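You operate a simulated robot arm through the tools that you are given. There is no shell and no other tool. Be economical: measure what you need, move in short steps, check, and stop when the job is done.

The job below is to be done with a simulated two-armed robot. You get a single attempt, and the scene is never put back.

Task
Take the foot block and leave it on the top of the lift plate. Take the blue dauber and put it on top of the grommets tub. Put the 10 mm spacer from the levelling deck top on the medium shelf of the black rack and the 20 mm spacer on the high shelf of the white rack. The order is free. Set down upright: foot block, spacer.

Only the result counts: the job must be done as asked and must still hold three seconds after the hand-in. Knocking over, shifting, dropping, spilling or breaking anything else fails it.

Robot
Two 7-joint arms with two-finger parallel grippers on one trunk, on a base that drives. Base frame: it is fixed to the floor where the robot stands at the start and does not move with it; the origin is under the middle of the robot, x ahead of it, y to its left, z up. Lengths are in m, angles in degrees, forces in N, time in s.
The left shoulder is at the start at [0.05, 0.168, 1.132], the right one opposite. With the tool pointing down near the work surface each hand reaches from about 0.1 to 0.66 m from the robot's upright axis, wherever it stands, measured 20 degrees to its own side. Places, roughly: grommets tub [-2, 4.5, 1.25]; high shelf of the white rack [-2.5, 4.2, 1.2]; medium shelf of the black rack [-1.7, 4.8, 0.6]; spacer [-3, 2.5, 0.75]; top of the lift plate [0.9, 4.5, 0.9]. Payload 1.57 kg a hand.
The tool frame of a hand sits at the grasp point between the pads (the TCP): z along the fingers, y along the line on which they close. The tips reach 0.03 m beyond it. The gripper opens to 0.08 m. The fingers are 0.017 m wide and 0.012 m thick; the gripper's body (0.04 by 0.082 m) begins 0.08 m behind the TCP.
Orientation is that of the tool frame in the base frame, as a unit quaternion [w, x, y, z]. With the fingers straight down and closing along the base's y, the tool's x points along the base's -x, its y along +y and its z along -z.

Tools
- The arms move only by the tool apply_moves. It takes "left_moves", "right_moves" or both (then of equal length, played together; a hand with none holds still); each is a list of rows, each a list of 3 entries, a list of its own where there are three numbers: the shift along the tool's x, y, z in m, then the turn, a rotation vector about the tool's x, y, z in degrees, then the opening in per cent of the stroke, from 0 (shut) to 100 (fully open). In form: [[[tx, ty, tz], [rx, ry, rz], grip], ...]. A call has 1 to 10 rows; each row shifts and turns the commanded pose from where the row before left it, along the tool's axes as they then stand. A row lasts 0.2 s, in which the tool goes at most 0.05 m and 8.6 degrees; a call with a longer step from one row to the next is refused whole, and so is a gripper value outside its range. Where a pose cannot be reached the arm comes as near as it can. A force on the tool above 40 N (or 10 N above the force at the start of the call, whichever is more), or a blocked arm, ends the call early, and 0.2 s more pass. The fingers move at their own pace (about 0.045 m/s each) and stop on an object; they squeeze with about 28 N. The grip force told is the motor's: it shows also when the fingers shut on nothing. Time passes only in rows, and 0.2 s behind the last, so rows that do not move let the fingers close. It gives the time, the measured TCP pose, the force on the tool (base axes), the opening and the grip force at its end, in the units of the frame above (readings bear some noise), with the torque about the TCP (base axes, N m) and any sound that the robot's microphone picked up.
- Cameras (640 x 400 px; columns grow to the right, rows downward): "scene" is now at [0.123, -0.0024, 1.3287]; the picture's right is [-0.01, -1.00, 0.00], its down [-0.69, 0.01, -0.73] and it looks along [0.73, -0.01, -0.69] (base axes); focal length 250 px, centre (320, 200). "left" rides on the left gripper at [0.072, 0.007, -0.122] in its tool frame; the picture's right is [-0.09, 1.00, 0.00], its down [-0.84, -0.08, -0.54] and it looks along [-0.54, -0.05, 0.84] (tool axes); focal length 238 px, centre (320, 200). "right" rides on the right gripper at [0.072, -0.007, -0.122] in its tool frame; the picture's right is [0.09, 1.00, 0.00], its down [-0.84, 0.08, -0.54] and it looks along [-0.54, 0.05, 0.84] (tool axes); focal length 238 px, centre (320, 200).
- snapshot(camera): a new picture of that camera. The clock stands still meanwhile.
- raise_lower(by): slides the trunk up (or, below 0, down) by that many m; the arms and the scene camera ride with it, the base frame stays. It gives what a move gives, with no picture.
- roll_base(legs): drives the robot by 1 to 6 legs, each [ahead, left, turn to the left] in m, m and degrees, along the robot's own axes; the way and the turn of a leg run together, so that a leg with both is an arc; at most 1.5 m and 180 degrees a leg. The arms and the cameras ride along, it lands a little off, and it stops where it bumps. It gives what a move gives.
- head_to(pan, tilt): turns the head with the scene camera to pan (to the left, within 80 degrees either way) and tilt (down, from -29 to 69), counted from straight ahead of the robot. It gives what a move gives.
- point_at(camera, pixels): for up to 12 pixels [column, row] of the newest picture of that camera ("zoom" is the newest enlarged one), the place [x, y, z] in the base frame of the surface seen there, good to about 0.003 m. The clock stands still meanwhile.
- inspect(camera, box): a new picture of the part [left, top, right, bottom] of that camera's present view, enlarged. The clock stands still meanwhile.
- finish_job(): hands the job in; it is judged then, once.

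Go step by step. Measure first, check grasps and placings, and put right what went wrong. The budget is 110 turns and 100 pictures, counting those below and the enlarged ones. Unless the task says otherwise, let go and move clear before handing in.

The tools are called after "Request:" by a JSON object that holds its "name" and its "arguments". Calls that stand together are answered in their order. apply_moves: Moves the arms, as the interface text tells. Its arguments: {"type":"object","properties":{"left_moves":{"type":"array","items":{"type":"array"}},"right_moves":{"type":"array","items":{"type":"array"}}},"required":[]} The other tools are called the same way: raise_lower (by) slides the trunk up or down; roll_base (legs) drives the base; head_to (pan, tilt) turns the head that bears the scene camera; snapshot (camera) takes a picture; point_at (camera, pixels) gives the place of the surface under pixels of a picture; inspect (camera, box) takes an enlarged picture of a part of a camera's view; finish_job () hands the job in.

At the start:

```text
time: 0.0
left_position: [0.3681, 0.184, 1.0931]
left_orientation: [0.0, -0.001, 1.0, 0.0]
left_ft_force: [-0.5, 0.2, 0.7]
left_wrist_torque: [0.01, 0.04, 0.0]
left_width: 0.08
left_finger_force: 0.2
right_position: [0.399, -0.0965, 1.108]
right_orientation: [0.0, 0.001, 1.0, 0.001]
right_ft_force: [0.2, 0.5, 0.2]
right_wrist_torque: [0.0, 0.0, 0.01]
right_width: 0.0802
right_finger_force: 0.1
trunk travel left (down, up): [-0.3, 0.143]
robot x, y, heading: [0.0002, -0.0028, -0.1]
head pan, tilt: [-0.7, 43.5]
```

scene: 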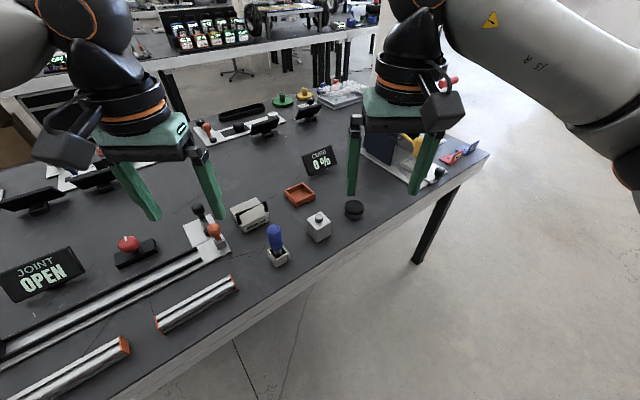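
right: 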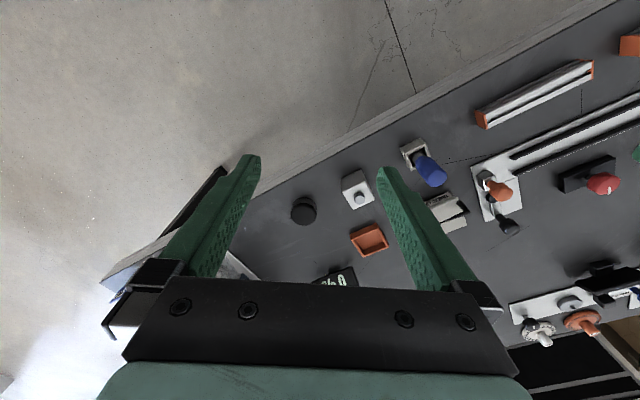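
left: 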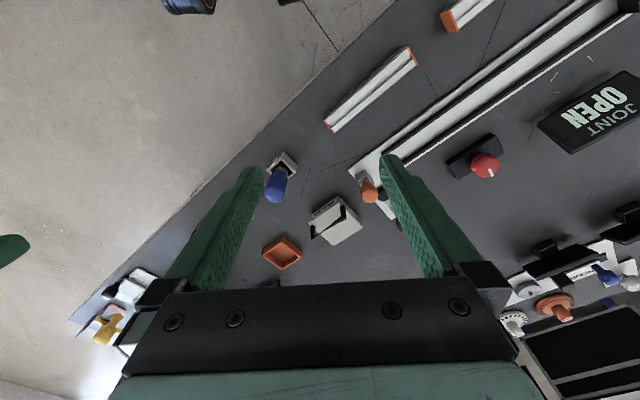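

The scene picture shows a blue dauber in a holder near (277,245), and a grey block with knob near (319,226). I enlarge those to identify them.

Request:
{"name": "inspect", "arguments": {"camera": "scene", "box": [180, 140, 400, 280]}}

Request:
{"name": "inspect", "arguments": {"camera": "scene", "box": [180, 70, 500, 200]}}

Request:
{"name": "point_at", "arguments": {"camera": "scene", "pixels": [[275, 228], [278, 258], [319, 215], [318, 232], [250, 215], [354, 206], [300, 192], [130, 243], [213, 230], [320, 160]]}}

```text
2.86 times, centred on (290, 210) of scene
```

zoom: 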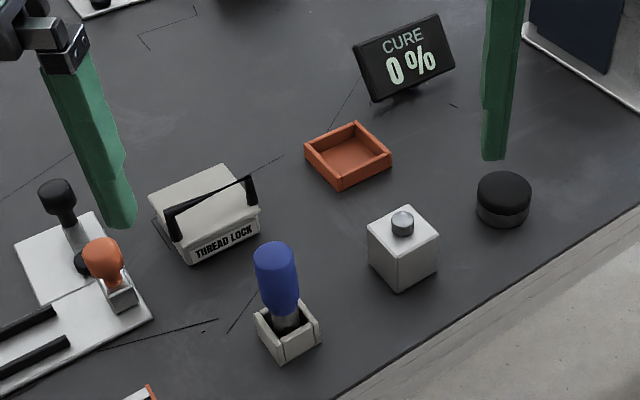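

```text
2.00 times, centred on (340, 135) of scene
```

zoom: 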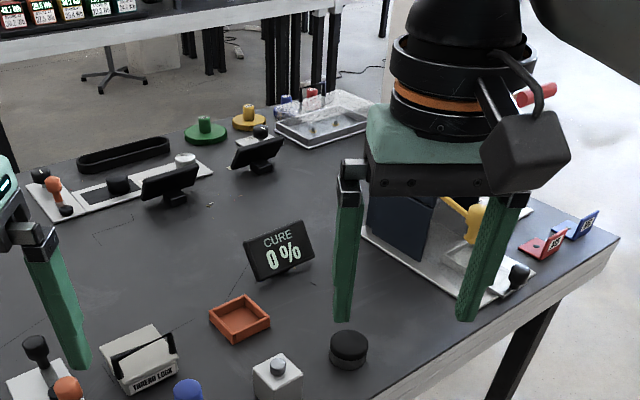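

```text
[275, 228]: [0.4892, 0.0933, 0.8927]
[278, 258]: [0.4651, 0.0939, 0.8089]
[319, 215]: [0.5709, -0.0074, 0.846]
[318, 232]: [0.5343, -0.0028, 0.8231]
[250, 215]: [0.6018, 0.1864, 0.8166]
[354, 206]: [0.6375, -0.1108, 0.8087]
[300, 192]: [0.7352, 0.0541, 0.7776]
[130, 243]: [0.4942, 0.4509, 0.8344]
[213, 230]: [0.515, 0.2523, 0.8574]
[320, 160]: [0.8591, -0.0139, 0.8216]
```

The nearby bench holds the blue dauber (275,228) and other things; foot block may be elsewhere. I look around with the head.

Request:
{"name": "head_to", "arguments": {"pan": 75, "tilt": 15}}

Request:
{"name": "snapshot", "arguments": {"camera": "scene"}}

Request:
{"name": "head_to", "arguments": {"pan": 10, "tilt": 15}}

Request:
{"name": "snapshot", "arguments": {"camera": "scene"}}

```text
time: 1.5
left_position: [0.367, 0.1836, 1.0941]
left_orientation: [0.0, -0.001, 1.0, 0.0]
left_ft_force: [0.2, 0.1, -0.1]
left_wrist_torque: [-0.01, -0.04, 0.01]
left_width: 0.08
left_finger_force: 0.0
right_position: [0.3993, -0.0954, 1.108]
right_orientation: [0.0, 0.001, 1.0, 0.001]
right_ft_force: [-0.6, -0.5, 0.1]
right_wrist_torque: [-0.03, -0.04, 0.01]
right_width: 0.08
right_finger_force: 0.0
trunk travel left (down, up): [-0.3, 0.143]
robot x, y, heading: [0.0022, 0.0003, -0.4]
head pan, tilt: [75.0, 15.0]
```

```text
94 pictures are left
```

scene: 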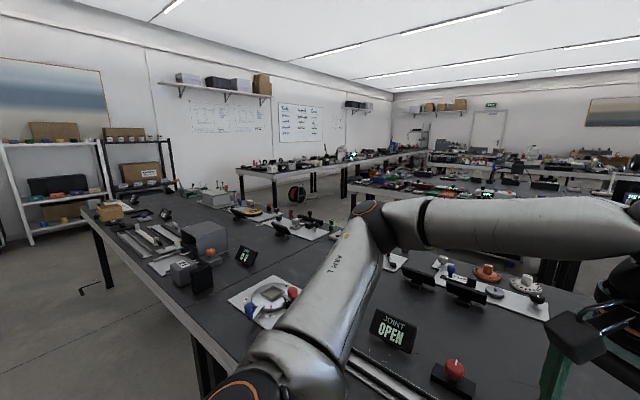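

```text
time: 2.8
left_position: [0.3684, 0.1839, 1.0937]
left_orientation: [0.0, 0.0, 1.0, 0.0]
left_ft_force: [0.6, 0.5, 0.4]
left_wrist_torque: [0.01, -0.04, -0.01]
left_width: 0.0799
left_finger_force: 0.1
right_position: [0.399, -0.0953, 1.1084]
right_orientation: [0.0, 0.0, 1.0, 0.001]
right_ft_force: [-0.6, 0.5, -0.4]
right_wrist_torque: [-0.01, 0.05, -0.01]
right_width: 0.08
right_finger_force: 0.0
trunk travel left (down, up): [-0.3, 0.143]
robot x, y, heading: [-0.0029, -0.0036, -0.0]
head pan, tilt: [10.0, 15.0]
```

```text
93 pictures are left
```

scene: 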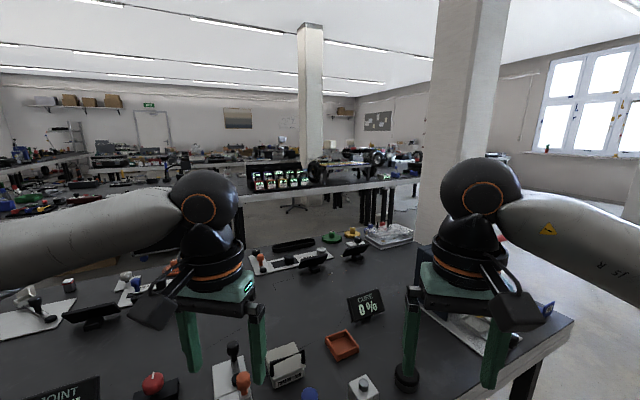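

The white and black racks are seen at the left of the 75° picture (60,180)/(140,170). I look again at 75 with enlargements, to place the bench, the racks and the lift plate.

Request:
{"name": "head_to", "arguments": {"pan": 78, "tilt": 15}}

Request:
{"name": "inspect", "arguments": {"camera": "scene", "box": [0, 100, 240, 250]}}

Request:
{"name": "point_at", "arguments": {"camera": "zoom", "pixels": [[60, 115], [165, 260], [350, 110], [385, 220], [300, 270], [100, 300], [320, 300], [270, 100], [450, 225], [160, 110], [600, 250]]}}

Request:
{"name": "inspect", "arguments": {"camera": "scene", "box": [220, 120, 460, 270]}}

Request:
{"name": "point_at", "arguments": {"camera": "zoom", "pixels": [[60, 130], [100, 120], [200, 110], [300, 105], [400, 90], [320, 180], [60, 240], [500, 150]]}}

```text
time: 4.2
left_position: [0.3673, 0.184, 1.0932]
left_orientation: [-0.001, -0.001, 1.0, -0.001]
left_ft_force: [-1.0, 0.0, -0.6]
left_wrist_torque: [0.02, 0.03, 0.0]
left_width: 0.0801
left_finger_force: 0.1
right_position: [0.3984, -0.0958, 1.1079]
right_orientation: [0.0, 0.001, 1.0, 0.001]
right_ft_force: [-0.2, -0.4, -0.2]
right_wrist_torque: [-0.02, 0.02, 0.0]
right_width: 0.0799
right_finger_force: 0.1
trunk travel left (down, up): [-0.3, 0.143]
robot x, y, heading: [0.003, -0.0025, -0.1]
head pan, tilt: [78.0, 15.0]
```

```text
2.67 times, centred on (120, 175) of scene
```

zoom: 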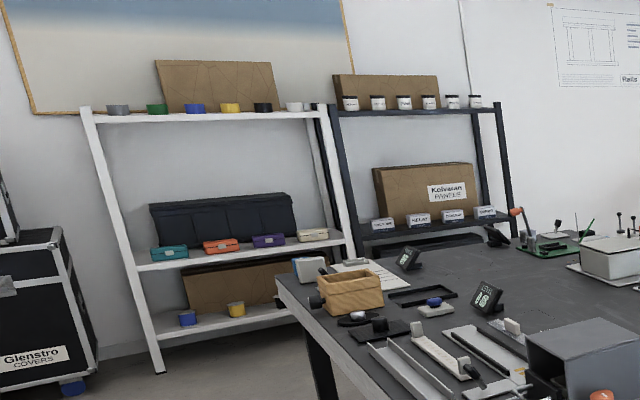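

```text
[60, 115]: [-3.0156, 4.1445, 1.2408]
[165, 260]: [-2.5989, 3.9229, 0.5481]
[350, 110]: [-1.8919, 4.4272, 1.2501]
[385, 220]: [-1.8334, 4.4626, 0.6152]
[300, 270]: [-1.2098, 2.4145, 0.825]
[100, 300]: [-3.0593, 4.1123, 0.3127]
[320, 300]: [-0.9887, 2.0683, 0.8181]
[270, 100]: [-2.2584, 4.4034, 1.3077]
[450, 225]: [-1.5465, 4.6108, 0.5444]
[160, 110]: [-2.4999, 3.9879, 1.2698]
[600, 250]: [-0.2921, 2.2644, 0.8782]
```

```text
2.67 times, centred on (340, 195) of scene
```

zoom: 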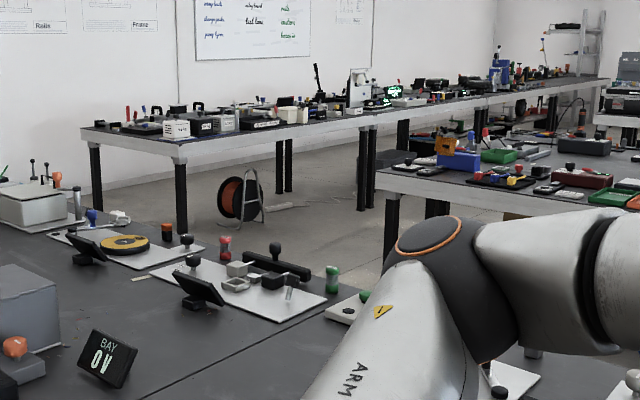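

```text
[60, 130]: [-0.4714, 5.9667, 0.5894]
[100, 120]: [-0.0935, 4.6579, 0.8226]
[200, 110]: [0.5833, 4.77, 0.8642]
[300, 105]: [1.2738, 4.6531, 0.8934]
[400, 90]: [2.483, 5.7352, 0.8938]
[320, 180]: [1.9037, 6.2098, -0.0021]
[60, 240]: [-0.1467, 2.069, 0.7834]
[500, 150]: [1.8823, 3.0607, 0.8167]
```

Top shelf of the black rack carries labelled tubs, and the lift plate is on the wall bench. I look closely at the near bench for the foot block.

Request:
{"name": "head_to", "arguments": {"pan": 0, "tilt": 45}}

Request:
{"name": "inspect", "arguments": {"camera": "scene", "box": [260, 180, 380, 260]}}

Request:
{"name": "point_at", "arguments": {"camera": "zoom", "pixels": [[320, 180], [268, 205], [318, 250], [372, 208], [315, 158], [315, 320], [90, 180], [140, 375], [60, 370]]}}

Request:
{"name": "inspect", "arguments": {"camera": "scene", "box": [0, 120, 260, 400]}}

Request:
{"name": "inspect", "arguments": {"camera": "scene", "box": [360, 100, 520, 200]}}

```text
time: 5.7
left_position: [0.3669, 0.1835, 1.0924]
left_orientation: [0.0, 0.0, 1.0, -0.002]
left_ft_force: [-0.6, -0.2, 0.5]
left_wrist_torque: [0.01, 0.03, -0.01]
left_width: 0.0798
left_finger_force: 0.1
right_position: [0.4, -0.0949, 1.1076]
right_orientation: [0.001, 0.001, 1.0, 0.001]
right_ft_force: [1.1, -0.5, -0.1]
right_wrist_torque: [0.0, 0.0, 0.0]
right_width: 0.08
right_finger_force: 0.1
trunk travel left (down, up): [-0.3, 0.143]
robot x, y, heading: [0.0004, -0.0021, -0.0]
head pan, tilt: [0.0, 45.0]
```

```text
5.00 times, centred on (320, 220) of scene
```

zoom: 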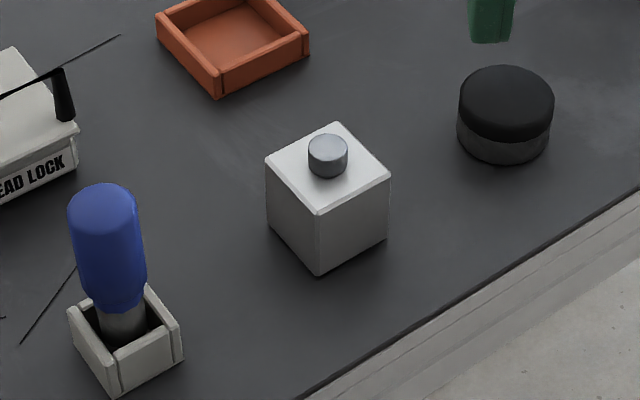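

```text
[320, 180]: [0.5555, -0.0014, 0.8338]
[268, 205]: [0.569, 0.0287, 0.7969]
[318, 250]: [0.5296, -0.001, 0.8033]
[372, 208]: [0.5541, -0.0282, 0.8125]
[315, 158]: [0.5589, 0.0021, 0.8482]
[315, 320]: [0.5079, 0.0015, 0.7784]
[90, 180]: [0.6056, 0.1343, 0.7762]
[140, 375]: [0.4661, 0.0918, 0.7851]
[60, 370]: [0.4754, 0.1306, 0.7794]
```

```text
1.43 times, centred on (130, 260) of scene
```

zoom: 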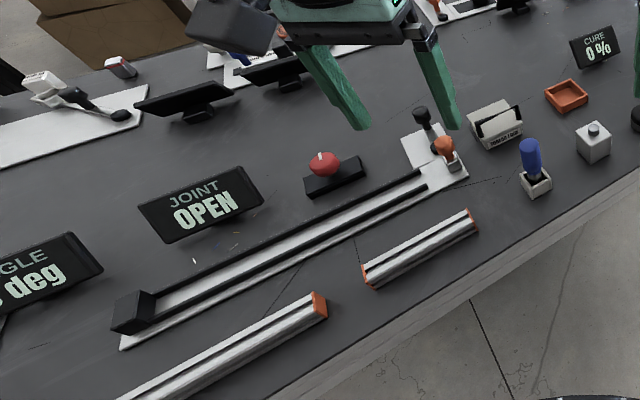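

```text
4.00 times, centred on (440, 150) of scene
```

zoom: 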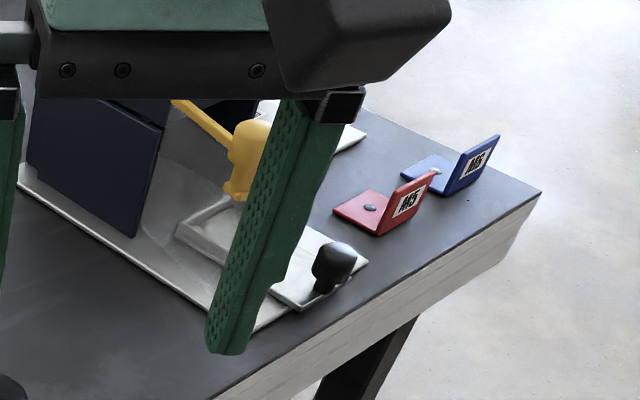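

The cube with a stud at (320,185 in zoom) is the likely foot block. I measure its top corners, the dauber and the bench edge.

Request:
{"name": "inspect", "arguments": {"camera": "scene", "box": [260, 180, 380, 260]}}

Request:
{"name": "point_at", "arguments": {"camera": "zoom", "pixels": [[270, 161], [335, 126], [386, 170], [320, 208], [327, 143], [105, 200], [105, 270], [120, 325], [84, 308], [152, 300], [175, 325], [100, 350]]}}

Request:
{"name": "point_at", "arguments": {"camera": "zoom", "pixels": [[310, 395], [630, 198], [470, 296], [120, 335], [72, 310], [117, 352], [182, 325], [100, 310]]}}

```text
5.00 times, centred on (320, 220) of scene
```

zoom: 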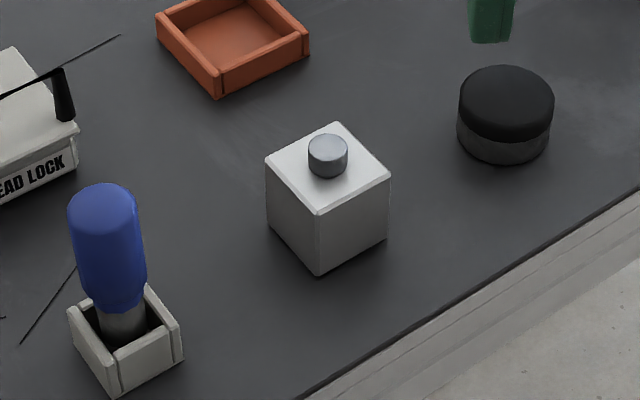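

```text
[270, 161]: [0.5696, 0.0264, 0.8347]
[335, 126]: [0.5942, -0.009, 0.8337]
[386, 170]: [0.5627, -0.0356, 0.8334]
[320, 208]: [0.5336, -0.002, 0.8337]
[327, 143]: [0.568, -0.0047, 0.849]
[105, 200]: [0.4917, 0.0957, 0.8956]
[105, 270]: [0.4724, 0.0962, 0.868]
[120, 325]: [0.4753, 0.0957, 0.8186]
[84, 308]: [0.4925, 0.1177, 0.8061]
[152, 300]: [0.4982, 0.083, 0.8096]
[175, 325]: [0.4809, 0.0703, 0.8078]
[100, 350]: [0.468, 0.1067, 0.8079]
```

```text
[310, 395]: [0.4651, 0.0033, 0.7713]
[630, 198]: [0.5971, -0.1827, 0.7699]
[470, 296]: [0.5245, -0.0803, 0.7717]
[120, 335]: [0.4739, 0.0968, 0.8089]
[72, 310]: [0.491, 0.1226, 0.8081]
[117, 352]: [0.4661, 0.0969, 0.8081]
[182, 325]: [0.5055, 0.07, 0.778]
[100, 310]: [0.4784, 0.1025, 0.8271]
```

The block is about 46 mm wide, centred near (0.565,-0.005), turned about 38°, top 0.834; the dauber's axis is near (0.487,0.095). First I test how high a downward tool reaches, as the tub is at 1.25.

Request:
{"name": "raise_lower", "arguments": {"by": 0.14}}

Request:
{"name": "apply_moves", "arguments": {"left_moves": [[[0, 0, -0.045], [0, 0, 0], 100], [[0, 0, -0.045], [0, 0, 0], 100], [[0, 0, -0.045], [0, 0, 0], 100], [[0, 0, -0.045], [0, 0, 0], 100], [[-0.03, 0, 0], [0, 0, 0], 100], [[-0.04, 0, 0], [0, 0, 0], 100], [[-0.04, 0, 0], [0, 0, 0], 100]], "right_moves": [[[0, 0, -0.045], [0, 0, 0], 100], [[0, 0, -0.045], [0, 0, 0], 100], [[0, 0, -0.045], [0, 0, 0], 100], [[0, 0, -0.045], [0, 0, 0], 100], [[-0.03, 0, 0], [0, 0, 0], 100], [[-0.04, 0, 0], [0, 0, 0], 100], [[-0.04, 0, 0], [0, 0, 0], 100]]}}

```text
time: 7.4
left_position: [0.3661, 0.1838, 1.2332]
left_orientation: [-0.001, -0.001, 1.0, -0.001]
left_ft_force: [-0.2, -0.5, 0.4]
left_wrist_torque: [-0.05, -0.03, -0.01]
left_width: 0.0797
left_finger_force: 0.2
right_position: [0.3985, -0.0958, 1.247]
right_orientation: [0.0, 0.001, 1.0, 0.001]
right_ft_force: [0.1, -0.6, 0.1]
right_wrist_torque: [0.01, -0.01, 0.04]
right_width: 0.08
right_finger_force: 0.1
trunk travel left (down, up): [-0.44, 0.003]
robot x, y, heading: [-0.0002, 0.0008, -0.2]
head pan, tilt: [0.0, 45.0]
```

```text
time: 9.0
left_position: [0.4807, 0.1802, 1.4139]
left_orientation: [0.0, 0.001, 1.0, 0.002]
left_ft_force: [0.1, -0.5, 0.6]
left_wrist_torque: [0.09, 0.0, 0.01]
left_width: 0.0799
left_finger_force: 0.1
right_position: [0.4815, -0.108, 1.4175]
right_orientation: [0.001, 0.001, 1.0, 0.003]
right_ft_force: [0.0, 0.0, -0.3]
right_wrist_torque: [0.05, 0.02, -0.01]
right_width: 0.0803
right_finger_force: 0.1
right hand out of reach, approached as far as the arm can: row 7
trunk travel left (down, up): [-0.44, 0.003]
robot x, y, heading: [0.0, 0.0011, 0.2]
head pan, tilt: [0.0, 45.0]
```

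Downward tool reaches z 1.41 with raised trunk, so top grasps work. I lower the trunk again and bring the left hand above the dauber.

Request:
{"name": "raise_lower", "arguments": {"by": -0.14}}

Request:
{"name": "apply_moves", "arguments": {"left_moves": [[[0, -0.04, 0.02], [0, 0, 0], 100], [[0, -0.045, 0.02], [0, 0, 0], 100], [[0, 0, 0.045], [0, 0, 0], 100], [[0, 0, 0.045], [0, 0, 0], 100], [[0, 0, 0.045], [0, 0, 0], 100], [[0, 0, 0.045], [0, 0, 0], 100], [[0, 0, 0.045], [0, 0, 0], 100], [[0, 0, 0.04], [0, 0, 0], 100]]}}

Request:
{"name": "snapshot", "arguments": {"camera": "left"}}

Request:
{"name": "snapshot", "arguments": {"camera": "scene"}}

```text
time: 10.7
left_position: [0.4782, 0.1842, 1.2751]
left_orientation: [-0.001, -0.001, 1.0, -0.002]
left_ft_force: [-0.4, 0.5, -0.3]
left_wrist_torque: [-0.02, -0.04, -0.02]
left_width: 0.0804
left_finger_force: 0.0
right_position: [0.4802, -0.1037, 1.2777]
right_orientation: [0.002, 0.001, 1.0, 0.001]
right_ft_force: [-0.5, 0.8, 0.0]
right_wrist_torque: [-0.02, -0.01, 0.01]
right_width: 0.0797
right_finger_force: 0.0
trunk travel left (down, up): [-0.3, 0.143]
robot x, y, heading: [0.0006, 0.0017, -0.1]
head pan, tilt: [0.0, 45.0]
```

```text
time: 12.5
left_position: [0.4808, 0.1021, 0.9676]
left_orientation: [0.001, -0.002, 1.0, 0.0]
left_ft_force: [-0.2, -0.7, 0.5]
left_wrist_torque: [0.0, -0.02, 0.0]
left_width: 0.0801
left_finger_force: 0.0
right_position: [0.4795, -0.1044, 1.2776]
right_orientation: [0.0, 0.0, 1.0, 0.001]
right_ft_force: [0.1, -0.6, 0.3]
right_wrist_torque: [0.0, 0.04, 0.01]
right_width: 0.0802
right_finger_force: 0.0
trunk travel left (down, up): [-0.3, 0.143]
robot x, y, heading: [0.0036, 0.003, -0.1]
head pan, tilt: [0.0, 45.0]
```

```text
86 pictures are left
```

left: 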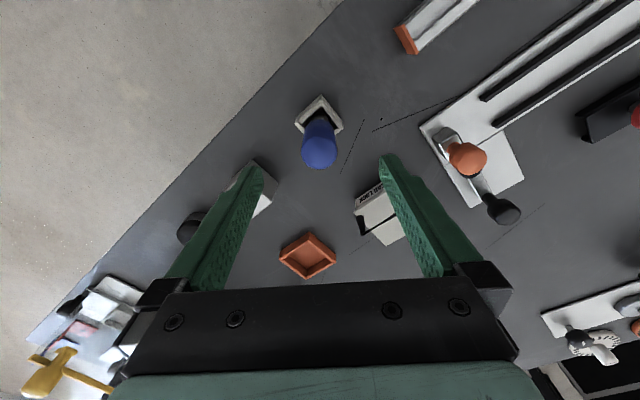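

```text
85 pictures are left
```

scene: 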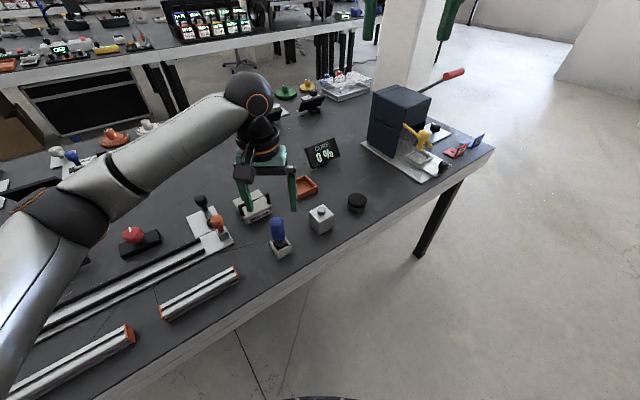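

The left camera sees the dauber top at (318,150). I measure it.

Request:
{"name": "point_at", "arguments": {"camera": "left", "pixels": [[318, 155], [304, 150], [335, 150], [318, 138], [319, 99], [297, 124], [342, 122]]}}

Request:
{"name": "point_at", "arguments": {"camera": "scene", "pixels": [[278, 228], [278, 222], [320, 207], [272, 228], [283, 228]]}}

```text
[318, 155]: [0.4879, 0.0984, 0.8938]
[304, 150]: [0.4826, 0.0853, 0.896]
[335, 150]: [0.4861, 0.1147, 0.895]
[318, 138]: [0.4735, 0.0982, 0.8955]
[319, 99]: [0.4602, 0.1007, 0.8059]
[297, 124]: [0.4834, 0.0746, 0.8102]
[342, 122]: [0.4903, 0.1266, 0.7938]
```

```text
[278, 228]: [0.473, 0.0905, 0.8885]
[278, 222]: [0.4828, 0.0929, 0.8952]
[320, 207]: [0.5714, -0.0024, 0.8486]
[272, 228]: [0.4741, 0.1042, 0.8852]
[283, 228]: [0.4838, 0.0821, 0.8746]
```

Dauber's axis ≈ (0.486,0.098), top 0.896. Descend to z 0.868 and close.

Request:
{"name": "apply_moves", "arguments": {"left_moves": [[[-0.005, -0.004, 0.035], [0, 0, 0], 100], [[0, 0, 0.035], [0, 0, 0], 100], [[0, 0, 0.03], [0, 0, 0], 100], [[0, 0, 0], [0, 0, 0], 100], [[0, 0, 0], [0, 0, 0], 0], [[0, 0, 0], [0, 0, 0], 0], [[0, 0, 0], [0, 0, 0], 0], [[0, 0, 0], [0, 0, 0], 0]]}}

Request:
{"name": "snapshot", "arguments": {"camera": "left"}}

```text
time: 14.3
left_position: [0.4855, 0.0944, 0.8657]
left_orientation: [0.0, -0.001, 1.0, 0.0]
left_ft_force: [-0.2, 0.3, 0.3]
left_wrist_torque: [0.01, 0.02, -0.01]
left_width: 0.0303
left_finger_force: 22.9
right_position: [0.4787, -0.1038, 1.2788]
right_orientation: [0.001, 0.001, 1.0, 0.001]
right_ft_force: [-0.1, 0.3, 0.5]
right_wrist_torque: [-0.03, -0.01, -0.03]
right_width: 0.0798
right_finger_force: 0.1
trunk travel left (down, up): [-0.3, 0.143]
robot x, y, heading: [-0.0, 0.0006, -0.1]
head pan, tilt: [0.0, 45.0]
```

```text
84 pictures are left
```

left: 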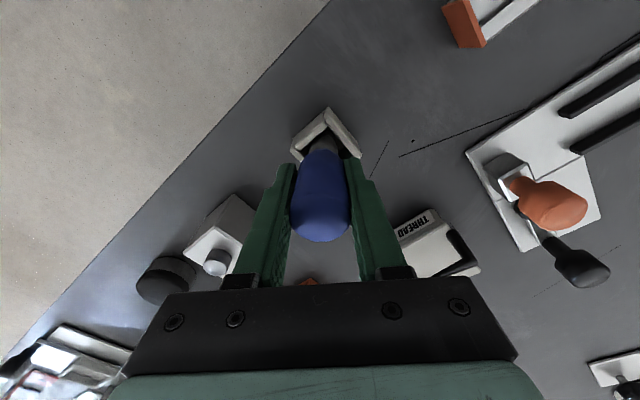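

The dauber is held (width 0.030, 23 N). Lift it slowly, straight up, and check that the holder stays.

Request:
{"name": "apply_moves", "arguments": {"left_moves": [[[0, 0, -0.02], [0, 0, 0], 0], [[0, 0, -0.02], [0, 0, 0], 0], [[0, 0, -0.04], [0, 0, 0], 0], [[0, 0, -0.04], [0, 0, 0], 0], [[0, 0, -0.04], [0, 0, 0], 0], [[0, 0.04, -0.04], [0, 0, 0], 0], [[0, 0.04, -0.04], [0, 0, 0], 0], [[0.03, 0.03, 0], [0, 0, 0], 0]]}}

Request:
{"name": "inspect", "arguments": {"camera": "scene", "box": [180, 60, 400, 280]}}

```text
refused: row 6 steps farther than a row can; nothing moved
```

```text
1.82 times, centred on (290, 170) of scene
```

zoom: 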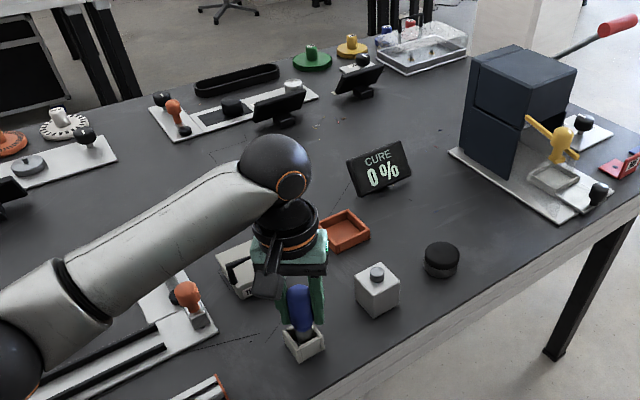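

Refused for a step length; I resend with smaller steps.

Request:
{"name": "apply_moves", "arguments": {"left_moves": [[[0, 0, -0.02], [0, 0, 0], 0], [[0, 0, -0.02], [0, 0, 0], 0], [[0, 0, -0.04], [0, 0, 0], 0], [[0, 0, -0.04], [0, 0, 0], 0], [[0, 0, -0.04], [0, 0, 0], 0], [[0, 0.03, -0.035], [0, 0, 0], 0], [[0, 0.03, -0.035], [0, 0, 0], 0], [[0.03, 0.03, 0], [0, 0, 0], 0]]}}

Request:
{"name": "inspect", "arguments": {"camera": "scene", "box": [180, 60, 400, 280]}}

Request:
{"name": "snapshot", "arguments": {"camera": "right"}}

```text
time: 16.1
left_position: [0.4557, 0.1881, 1.0987]
left_orientation: [0.0, -0.001, 1.0, -0.001]
left_ft_force: [0.6, -0.4, -0.5]
left_wrist_torque: [0.01, -0.04, -0.03]
left_width: 0.0304
left_finger_force: 27.8
right_position: [0.4785, -0.1039, 1.2783]
right_orientation: [0.002, 0.0, 1.0, 0.001]
right_ft_force: [0.4, 0.5, 0.6]
right_wrist_torque: [-0.03, 0.03, 0.01]
right_width: 0.0799
right_finger_force: 0.1
trunk travel left (down, up): [-0.3, 0.143]
robot x, y, heading: [0.0007, -0.0007, 0.0]
head pan, tilt: [0.0, 45.0]
```

```text
1.82 times, centred on (290, 170) of scene
```

zoom: 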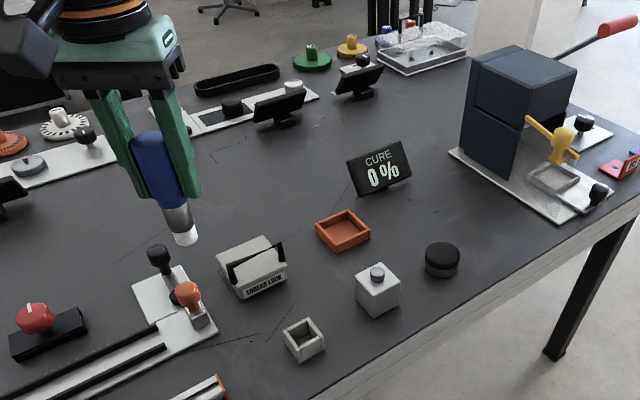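

```text
81 pictures are left
```

right: 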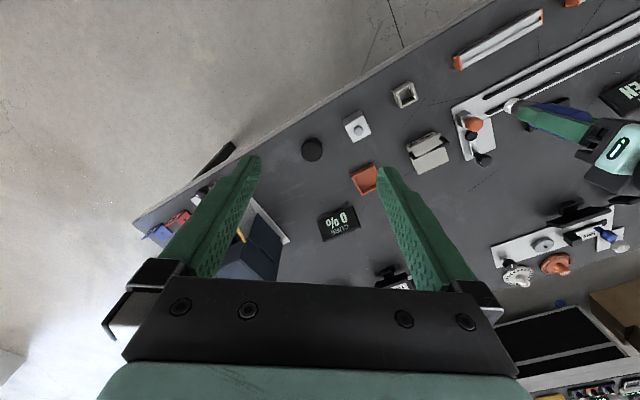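

The dauber is out and the holder remains. Now the right hand goes above the block, turned 38.5°.

Request:
{"name": "apply_moves", "arguments": {"right_moves": [[[-0.017, 0.02, 0.04], [0, 0, 0], 100], [[-0.017, 0.02, 0.04], [0, 0, 0], 100], [[-0.017, 0.02, 0.04], [0, 0, 0], 100], [[-0.017, 0.02, 0.04], [0, 0, 0], 100], [[-0.017, 0.02, 0.04], [0, 0, 0], 100], [[0, 0, 0.025], [0, 0, -7.7], 100], [[0, 0, 0.025], [0, 0, -7.7], 100], [[0, 0, 0.025], [0, 0, -7.7], 100], [[0, 0, 0.025], [0, 0, -7.7], 100], [[0, 0, 0.025], [0, 0, -7.7], 100]]}}

Request:
{"name": "snapshot", "arguments": {"camera": "right"}}

```text
time: 18.3
left_position: [0.4578, 0.1862, 1.0987]
left_orientation: [0.001, -0.001, 1.0, -0.001]
left_ft_force: [0.7, 0.2, -0.8]
left_wrist_torque: [0.05, 0.01, -0.02]
left_width: 0.0301
left_finger_force: 28.0
right_position: [0.5639, -0.0079, 0.9606]
right_orientation: [0.003, -0.305, 0.952, 0.001]
right_ft_force: [0.2, 0.5, 0.3]
right_wrist_torque: [-0.04, 0.0, 0.0]
right_width: 0.08
right_finger_force: 0.1
right hand out of reach, approached as far as the arm can: row 10
trunk travel left (down, up): [-0.3, 0.143]
robot x, y, heading: [-0.0019, -0.0002, 0.1]
head pan, tilt: [0.0, 45.0]
```

```text
80 pictures are left
```

right: 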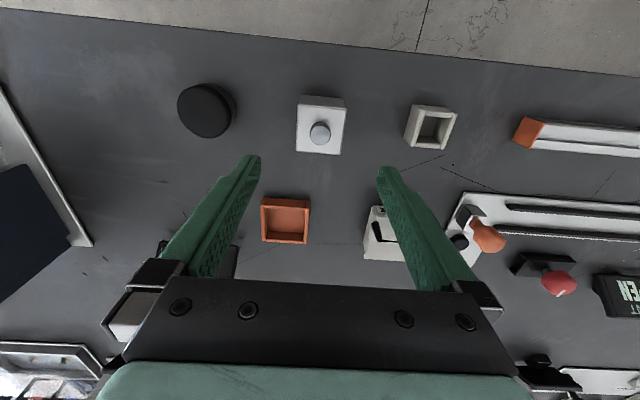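

The right arm is at its reach limit when crossing over. I raise the hand a little, then turn the base 20° left so the block lies on its own side.

Request:
{"name": "apply_moves", "arguments": {"right_moves": [[[0.02, 0, -0.03], [0, 0, 0], 100], [[0.02, 0, -0.03], [0, 0, 0], 100]]}}

Request:
{"name": "roll_base", "arguments": {"legs": [[0, 0, 20]]}}

Request:
{"name": "snapshot", "arguments": {"camera": "scene"}}

```text
time: 18.9
left_position: [0.4576, 0.1866, 1.0999]
left_orientation: [0.0, -0.001, 1.0, -0.001]
left_ft_force: [-0.1, 0.0, -1.1]
left_wrist_torque: [0.02, 0.0, -0.01]
left_width: 0.0303
left_finger_force: 27.9
right_position: [0.5305, -0.0268, 1.0205]
right_orientation: [0.003, -0.305, 0.952, 0.001]
right_ft_force: [-0.4, 0.5, -0.9]
right_wrist_torque: [-0.03, -0.02, 0.01]
right_width: 0.0798
right_finger_force: 0.0
trunk travel left (down, up): [-0.3, 0.143]
robot x, y, heading: [0.0022, 0.0012, -0.0]
head pan, tilt: [0.0, 45.0]
```

```text
time: 20.4
left_position: [0.3682, 0.3297, 1.0983]
left_orientation: [0.0, -0.171, 0.985, -0.001]
left_ft_force: [0.9, 0.0, 0.7]
left_wrist_torque: [-0.01, 0.01, 0.01]
left_width: 0.0302
left_finger_force: 27.8
right_position: [0.5084, 0.1531, 1.0208]
right_orientation: [0.002, -0.463, 0.886, 0.001]
right_ft_force: [0.8, -0.7, -0.1]
right_wrist_torque: [-0.02, -0.03, 0.02]
right_width: 0.0799
right_finger_force: 0.0
trunk travel left (down, up): [-0.3, 0.143]
robot x, y, heading: [0.0018, 0.0005, 19.7]
head pan, tilt: [0.0, 45.0]
```

```text
79 pictures are left
```

scene: 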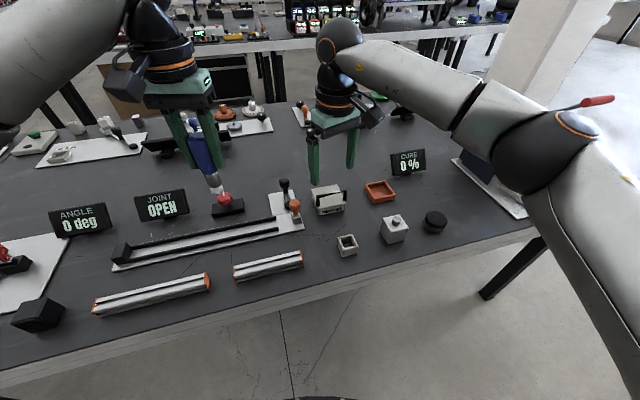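

Now the block is within easy reach; I turn the hand back 16.7° and move it over the block.

Request:
{"name": "apply_moves", "arguments": {"right_moves": [[[0, 0, 0], [0, 0, 8.35], 100], [[0, 0, 0], [0, 0, 8.35], 100], [[0.011, -0.032, 0.0], [0, 0, 0], 100], [[0.011, -0.032, 0.0], [0, 0, 0], 100], [[0.011, -0.032, 0.0], [0, 0, 0], 100], [[0.011, -0.032, 0.0], [0, 0, 0], 100], [[0.01, -0.031, 0.0], [0, 0, 0], 100], [[0, 0, 0.03], [0, 0, 0], 100], [[0, 0, 0.03], [0, 0, 0], 100]]}}

Request:
{"name": "snapshot", "arguments": {"camera": "right"}}

Request:
{"name": "inspect", "arguments": {"camera": "scene", "box": [330, 180, 450, 260]}}

```text
time: 22.4
left_position: [0.3683, 0.3305, 1.0985]
left_orientation: [-0.001, -0.171, 0.985, -0.002]
left_ft_force: [0.3, 0.2, -0.7]
left_wrist_torque: [0.01, 0.01, -0.01]
left_width: 0.0303
left_finger_force: 28.2
right_position: [0.5655, -0.007, 0.9585]
right_orientation: [0.002, -0.328, 0.945, 0.001]
right_ft_force: [0.1, 0.0, -0.1]
right_wrist_torque: [0.0, -0.04, 0.05]
right_width: 0.0798
right_finger_force: 0.0
trunk travel left (down, up): [-0.3, 0.143]
robot x, y, heading: [-0.0001, -0.002, 19.6]
head pan, tilt: [0.0, 45.0]
```

```text
78 pictures are left
```

right: 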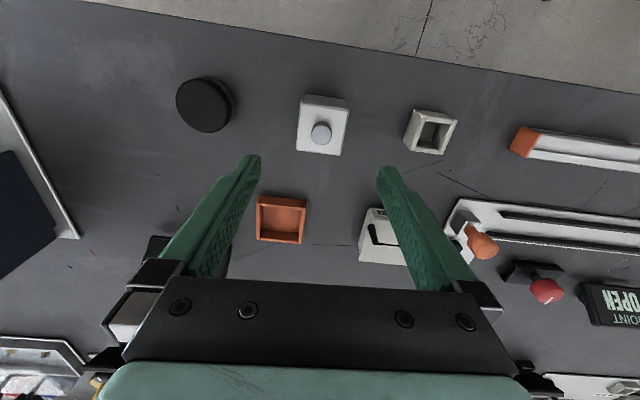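

```text
5.00 times, centred on (390, 220) of scene
```

zoom: 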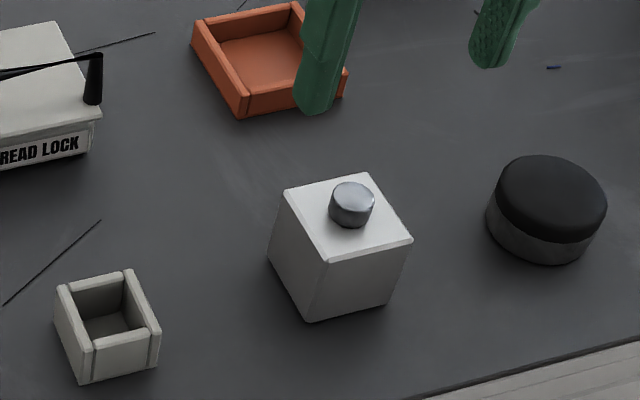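

Measure the block's top corners with the right camera.

Request:
{"name": "point_at", "arguments": {"camera": "right", "pixels": [[305, 97], [346, 100], [340, 154], [298, 149], [321, 132]]}}

Request:
{"name": "point_at", "arguments": {"camera": "zoom", "pixels": [[287, 188], [366, 176], [409, 238], [328, 260], [353, 190], [340, 318], [310, 310]]}}

```text
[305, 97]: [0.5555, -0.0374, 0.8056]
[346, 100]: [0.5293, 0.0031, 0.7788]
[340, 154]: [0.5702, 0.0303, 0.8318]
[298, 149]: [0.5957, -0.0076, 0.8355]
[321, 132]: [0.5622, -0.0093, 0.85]
```

```text
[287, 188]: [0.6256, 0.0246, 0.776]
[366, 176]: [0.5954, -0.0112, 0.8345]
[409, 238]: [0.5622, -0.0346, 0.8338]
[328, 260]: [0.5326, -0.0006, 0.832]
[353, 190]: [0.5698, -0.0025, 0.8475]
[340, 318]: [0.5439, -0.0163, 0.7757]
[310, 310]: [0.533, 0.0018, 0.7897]
```

Block centre ≈ (0.565,-0.004), yaw 38.5°: the hand is aligned. Descend to z ≈ 0.813 and close.

Request:
{"name": "apply_moves", "arguments": {"right_moves": [[[0, 0.003, 0.04], [0, 0, 0], 100], [[0, 0, 0.04], [0, 0, 0], 100], [[0, 0, 0.035], [0, 0, 0], 100], [[0, 0, 0.03], [0, 0, 0], 100], [[0, 0, 0], [0, 0, 0], 100], [[0, 0, 0], [0, 0, 0], 0], [[0, 0, 0], [0, 0, 0], 0], [[0, 0, 0], [0, 0, 0], 0], [[0, 0, 0], [0, 0, 0], 0]]}}

Request:
{"name": "snapshot", "arguments": {"camera": "right"}}

```text
time: 24.4
left_position: [0.3681, 0.3282, 1.0985]
left_orientation: [-0.001, -0.171, 0.985, -0.001]
left_ft_force: [0.3, 0.2, -1.0]
left_wrist_torque: [0.03, 0.0, 0.01]
left_width: 0.0302
left_finger_force: 27.5
right_position: [0.5649, -0.0064, 0.8155]
right_orientation: [0.003, -0.329, 0.944, 0.002]
right_ft_force: [-0.3, 0.6, -0.1]
right_wrist_torque: [0.0, -0.04, -0.01]
right_width: 0.05
right_finger_force: 27.7
trunk travel left (down, up): [-0.3, 0.143]
robot x, y, heading: [0.0007, -0.0024, 19.6]
head pan, tilt: [0.0, 45.0]
```

```text
76 pictures are left
```

right: 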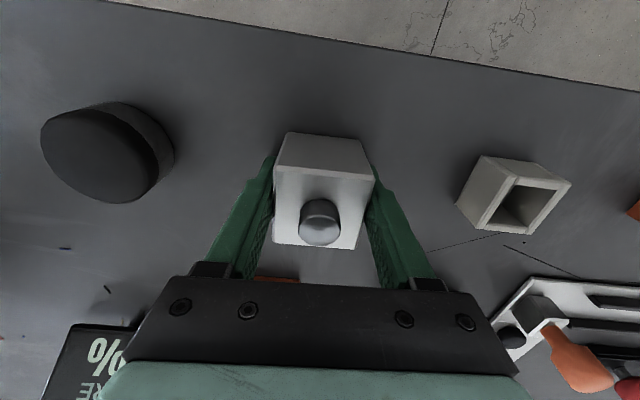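

Block held (width 0.050). Lift it straight up and draw it back.

Request:
{"name": "apply_moves", "arguments": {"right_moves": [[[0, 0, -0.02], [0, 0, 0], 0], [[0, 0, -0.04], [0, 0, 0], 0], [[0, 0, -0.045], [0, 0, 0], 0], [[0, 0, -0.045], [0, 0, 0], 0], [[0, 0, -0.045], [0, 0, 0], 0], [[0, 0, -0.045], [0, 0, 0], 0], [[0, 0, -0.045], [0, 0, 0], 0], [[0.04, 0, 0], [0, 0, 0], 0], [[0.04, 0, 0], [0, 0, 0], 0], [[0.04, 0, 0], [0, 0, 0], 0]]}}

Request:
{"name": "head_to", "arguments": {"pan": 75, "tilt": 30}}

Request:
{"name": "snapshot", "arguments": {"camera": "scene"}}

```text
time: 26.6
left_position: [0.3681, 0.329, 1.0988]
left_orientation: [0.0, -0.171, 0.985, 0.0]
left_ft_force: [-0.1, -0.8, -0.9]
left_wrist_torque: [-0.01, -0.01, 0.0]
left_width: 0.03
left_finger_force: 28.2
right_position: [0.4698, -0.0789, 1.0997]
right_orientation: [0.003, -0.33, 0.944, 0.002]
right_ft_force: [0.1, 0.4, -3.8]
right_wrist_torque: [0.0, -0.02, -0.04]
right_width: 0.0498
right_finger_force: 28.1
trunk travel left (down, up): [-0.3, 0.143]
robot x, y, heading: [0.0008, 0.0018, 19.7]
head pan, tilt: [0.0, 45.0]
```

```text
time: 28.0
left_position: [0.3699, 0.3291, 1.099]
left_orientation: [0.0, -0.17, 0.985, 0.0]
left_ft_force: [-0.9, 0.6, 0.6]
left_wrist_torque: [0.0, -0.03, -0.01]
left_width: 0.03
left_finger_force: 27.6
right_position: [0.4714, -0.078, 1.1011]
right_orientation: [0.002, -0.329, 0.944, 0.003]
right_ft_force: [-0.2, 0.5, -3.2]
right_wrist_torque: [-0.01, 0.02, -0.01]
right_width: 0.0498
right_finger_force: 28.0
trunk travel left (down, up): [-0.3, 0.143]
robot x, y, heading: [0.0021, 0.0016, 19.7]
head pan, tilt: [75.0, 30.0]
```

```text
75 pictures are left
```

scene: 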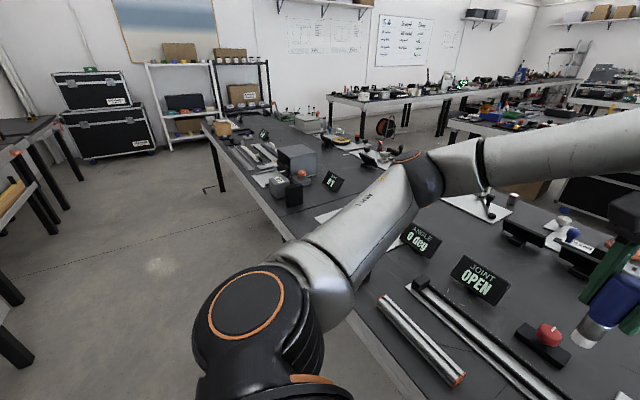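

I see free floor along the bench to its end near (215,140); I measure the obstacles around it.

Request:
{"name": "point_at", "arguments": {"camera": "scene", "pixels": [[205, 125], [222, 200], [15, 200], [40, 220], [20, 310], [130, 150], [150, 130], [260, 210], [335, 98], [270, 115], [20, 365], [60, 190]]}}

Request:
{"name": "inspect", "arguments": {"camera": "scene", "box": [140, 40, 300, 140]}}

Request:
{"name": "inspect", "arguments": {"camera": "scene", "box": [300, 40, 540, 190]}}

```text
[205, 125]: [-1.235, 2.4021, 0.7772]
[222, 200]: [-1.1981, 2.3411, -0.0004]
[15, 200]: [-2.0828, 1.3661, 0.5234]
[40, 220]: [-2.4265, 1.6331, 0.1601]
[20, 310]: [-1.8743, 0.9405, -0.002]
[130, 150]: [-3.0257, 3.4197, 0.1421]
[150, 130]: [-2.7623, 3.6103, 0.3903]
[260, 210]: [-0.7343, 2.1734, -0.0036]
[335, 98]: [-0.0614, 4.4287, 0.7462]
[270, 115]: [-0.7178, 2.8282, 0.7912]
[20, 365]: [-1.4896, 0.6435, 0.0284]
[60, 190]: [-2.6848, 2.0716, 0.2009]
```

```text
4.00 times, centred on (220, 90) of scene
```

zoom: 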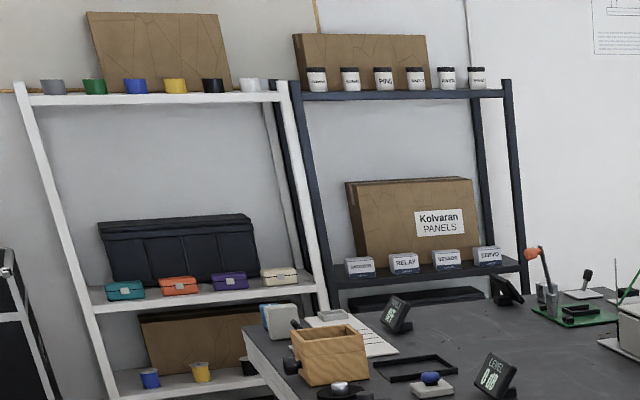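

```text
2.67 times, centred on (420, 115) of scene
```

zoom: 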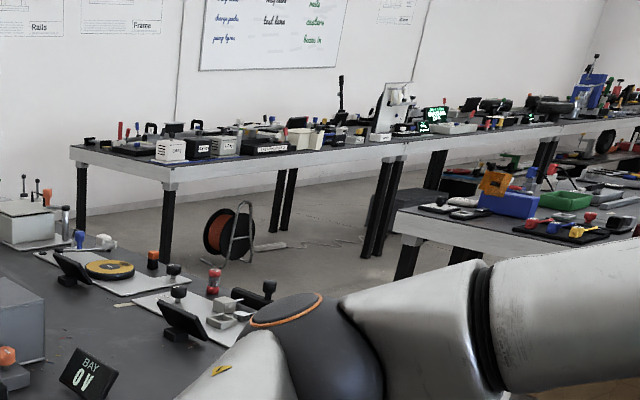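

The corridor between the benches is free with about 0.6 m on each side of a line 0.25 m behind me. I drive along it to the bench end, in checked legs.

Request:
{"name": "roll_base", "arguments": {"legs": [[-0.241, -0.068, 0], [0, 0, 105.7], [1.4, 0, 0], [1.15, 0, 0], [0, 0, -25]]}}

Request:
{"name": "head_to", "arguments": {"pan": 0, "tilt": 15}}

Request:
{"name": "snapshot", "arguments": {"camera": "scene"}}

```text
time: 47.7
left_position: [-1.8913, 2.4055, 1.0983]
left_orientation: [-0.002, 0.755, -0.656, 0.002]
left_ft_force: [-0.7, -1.4, 0.7]
left_wrist_torque: [-0.01, 0.0, 0.01]
left_width: 0.03
left_finger_force: 28.0
right_position: [-1.4712, 2.4255, 1.1003]
right_orientation: [0.0, 0.852, -0.524, -0.004]
right_ft_force: [0.2, -0.4, -4.6]
right_wrist_torque: [-0.02, 0.0, 0.01]
right_width: 0.0497
right_finger_force: 27.7
trunk travel left (down, up): [-0.3, 0.143]
robot x, y, heading: [-1.6437, 1.9796, 98.1]
head pan, tilt: [75.0, 30.0]
```

```text
time: 49.2
left_position: [-1.8907, 2.4059, 1.0975]
left_orientation: [-0.001, 0.755, -0.656, 0.001]
left_ft_force: [-0.9, 0.4, -0.7]
left_wrist_torque: [-0.03, -0.01, 0.01]
left_width: 0.0304
left_finger_force: 27.9
right_position: [-1.4714, 2.4268, 1.1]
right_orientation: [-0.001, 0.852, -0.524, -0.003]
right_ft_force: [0.3, -0.6, -2.0]
right_wrist_torque: [-0.02, 0.0, -0.01]
right_width: 0.0497
right_finger_force: 28.2
trunk travel left (down, up): [-0.3, 0.143]
robot x, y, heading: [-1.6431, 1.9796, 97.9]
head pan, tilt: [0.0, 15.0]
```

```text
72 pictures are left
```

scene: 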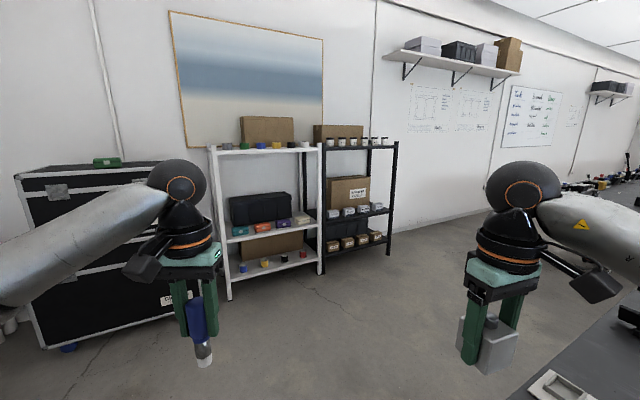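

Racks are in view; I enlarge them to read the tub labels and measure.

Request:
{"name": "inspect", "arguments": {"camera": "scene", "box": [300, 110, 410, 170]}}

Request:
{"name": "point_at", "arguments": {"camera": "zoom", "pixels": [[165, 175], [232, 172], [305, 170], [370, 170], [434, 168], [490, 168], [160, 205], [480, 200], [260, 205]]}}

Request:
{"name": "inspect", "arguments": {"camera": "scene", "box": [300, 160, 410, 270]}}

Request:
{"name": "inspect", "arguments": {"camera": "scene", "box": [200, 110, 330, 170]}}

Request:
{"name": "point_at", "arguments": {"camera": "zoom", "pixels": [[135, 175], [220, 175], [305, 172], [380, 170], [455, 168], [515, 165], [100, 205], [400, 195], [560, 190]]}}

```text
5.82 times, centred on (355, 140) of scene
```

zoom: 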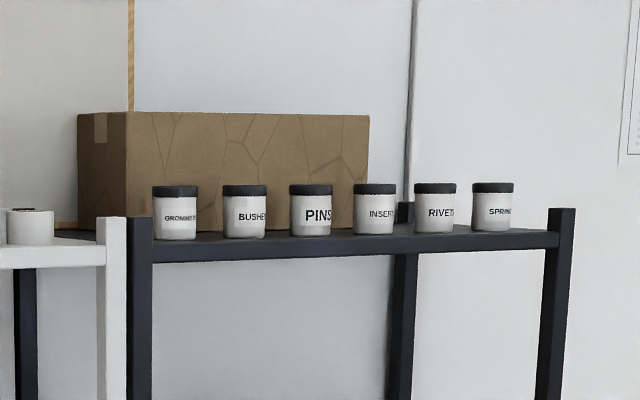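

```text
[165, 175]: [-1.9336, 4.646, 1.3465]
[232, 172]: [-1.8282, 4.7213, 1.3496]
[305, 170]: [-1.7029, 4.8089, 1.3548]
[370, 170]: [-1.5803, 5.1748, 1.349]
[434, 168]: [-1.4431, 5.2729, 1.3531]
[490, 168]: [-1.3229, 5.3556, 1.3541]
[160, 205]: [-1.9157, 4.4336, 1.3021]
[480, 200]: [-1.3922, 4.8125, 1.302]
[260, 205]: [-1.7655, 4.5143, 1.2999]
```

```text
3.64 times, centred on (355, 215) of scene
```

zoom: 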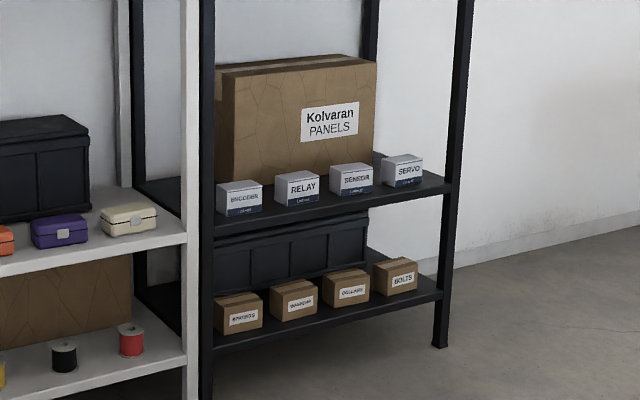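

```text
4.92 times, centred on (265, 140) of scene
```

zoom: 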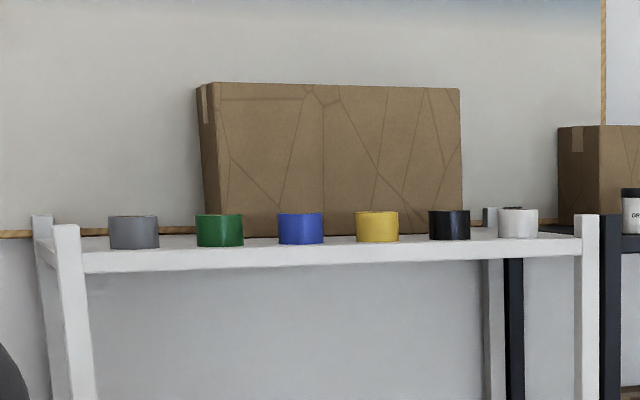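

```text
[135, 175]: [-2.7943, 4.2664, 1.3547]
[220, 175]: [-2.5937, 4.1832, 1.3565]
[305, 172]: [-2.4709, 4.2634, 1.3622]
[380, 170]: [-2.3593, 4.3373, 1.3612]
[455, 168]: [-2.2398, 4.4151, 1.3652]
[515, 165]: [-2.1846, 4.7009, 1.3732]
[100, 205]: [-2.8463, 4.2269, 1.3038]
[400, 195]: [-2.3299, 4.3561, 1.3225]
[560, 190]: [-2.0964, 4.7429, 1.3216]
```

Labels read: GROMMETS is the leftmost tub, front at about (-1.916,4.434,1.30); the racks' line runs at ~36°, so I face them at heading 126°. I drive to a stand-off in front of it.

Request:
{"name": "roll_base", "arguments": {"legs": [[0.9, 0, 0], [0.9, -0.36, 0], [0, 0, 28]]}}

Request:
{"name": "raise_lower", "arguments": {"by": 0.142}}

Request:
{"name": "head_to", "arguments": {"pan": 10, "tilt": 15}}

Request:
{"name": "snapshot", "arguments": {"camera": "scene"}}

```text
time: 60.1
left_position: [-1.9684, 4.1027, 1.0997]
left_orientation: [0.0, 0.891, -0.455, 0.0]
left_ft_force: [-0.1, -0.9, -1.1]
left_wrist_torque: [0.02, -0.01, -0.01]
left_width: 0.0302
left_finger_force: 27.8
right_position: [-1.606, 4.3148, 1.1001]
right_orientation: [0.0, 0.953, -0.303, -0.003]
right_ft_force: [0.0, 0.6, -3.5]
right_wrist_torque: [0.0, 0.02, 0.01]
right_width: 0.0497
right_finger_force: 28.0
trunk travel left (down, up): [-0.3, 0.143]
robot x, y, heading: [-1.5486, 3.8421, 126.0]
head pan, tilt: [0.0, 15.0]
```

```text
time: 61.8
left_position: [-1.9682, 4.1019, 1.2404]
left_orientation: [-0.001, 0.891, -0.454, 0.0]
left_ft_force: [0.7, 0.4, -1.4]
left_wrist_torque: [0.03, -0.02, 0.02]
left_width: 0.03
left_finger_force: 28.1
right_position: [-1.6036, 4.315, 1.2426]
right_orientation: [0.0, 0.953, -0.304, -0.002]
right_ft_force: [0.3, -0.2, -2.8]
right_wrist_torque: [-0.01, -0.03, 0.02]
right_width: 0.0499
right_finger_force: 28.3
trunk travel left (down, up): [-0.442, 0.001]
robot x, y, heading: [-1.5466, 3.8401, 125.8]
head pan, tilt: [0.0, 15.0]
```

```text
time: 62.5
left_position: [-1.9682, 4.1022, 1.2411]
left_orientation: [-0.001, 0.891, -0.455, 0.0]
left_ft_force: [-0.1, -0.5, -0.8]
left_wrist_torque: [0.01, -0.02, 0.0]
left_width: 0.0301
left_finger_force: 28.5
right_position: [-1.6045, 4.3157, 1.2418]
right_orientation: [0.001, 0.953, -0.302, -0.002]
right_ft_force: [-0.6, 0.3, -3.5]
right_wrist_torque: [-0.05, 0.0, -0.04]
right_width: 0.0497
right_finger_force: 27.8
trunk travel left (down, up): [-0.442, 0.001]
robot x, y, heading: [-1.548, 3.8386, 125.8]
head pan, tilt: [10.0, 15.0]
```

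```text
68 pictures are left
```

scene: 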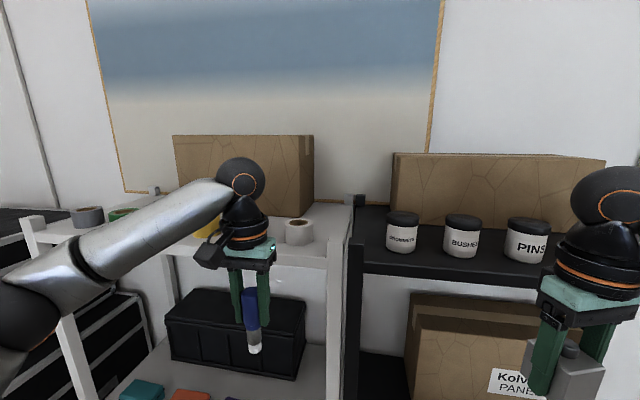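

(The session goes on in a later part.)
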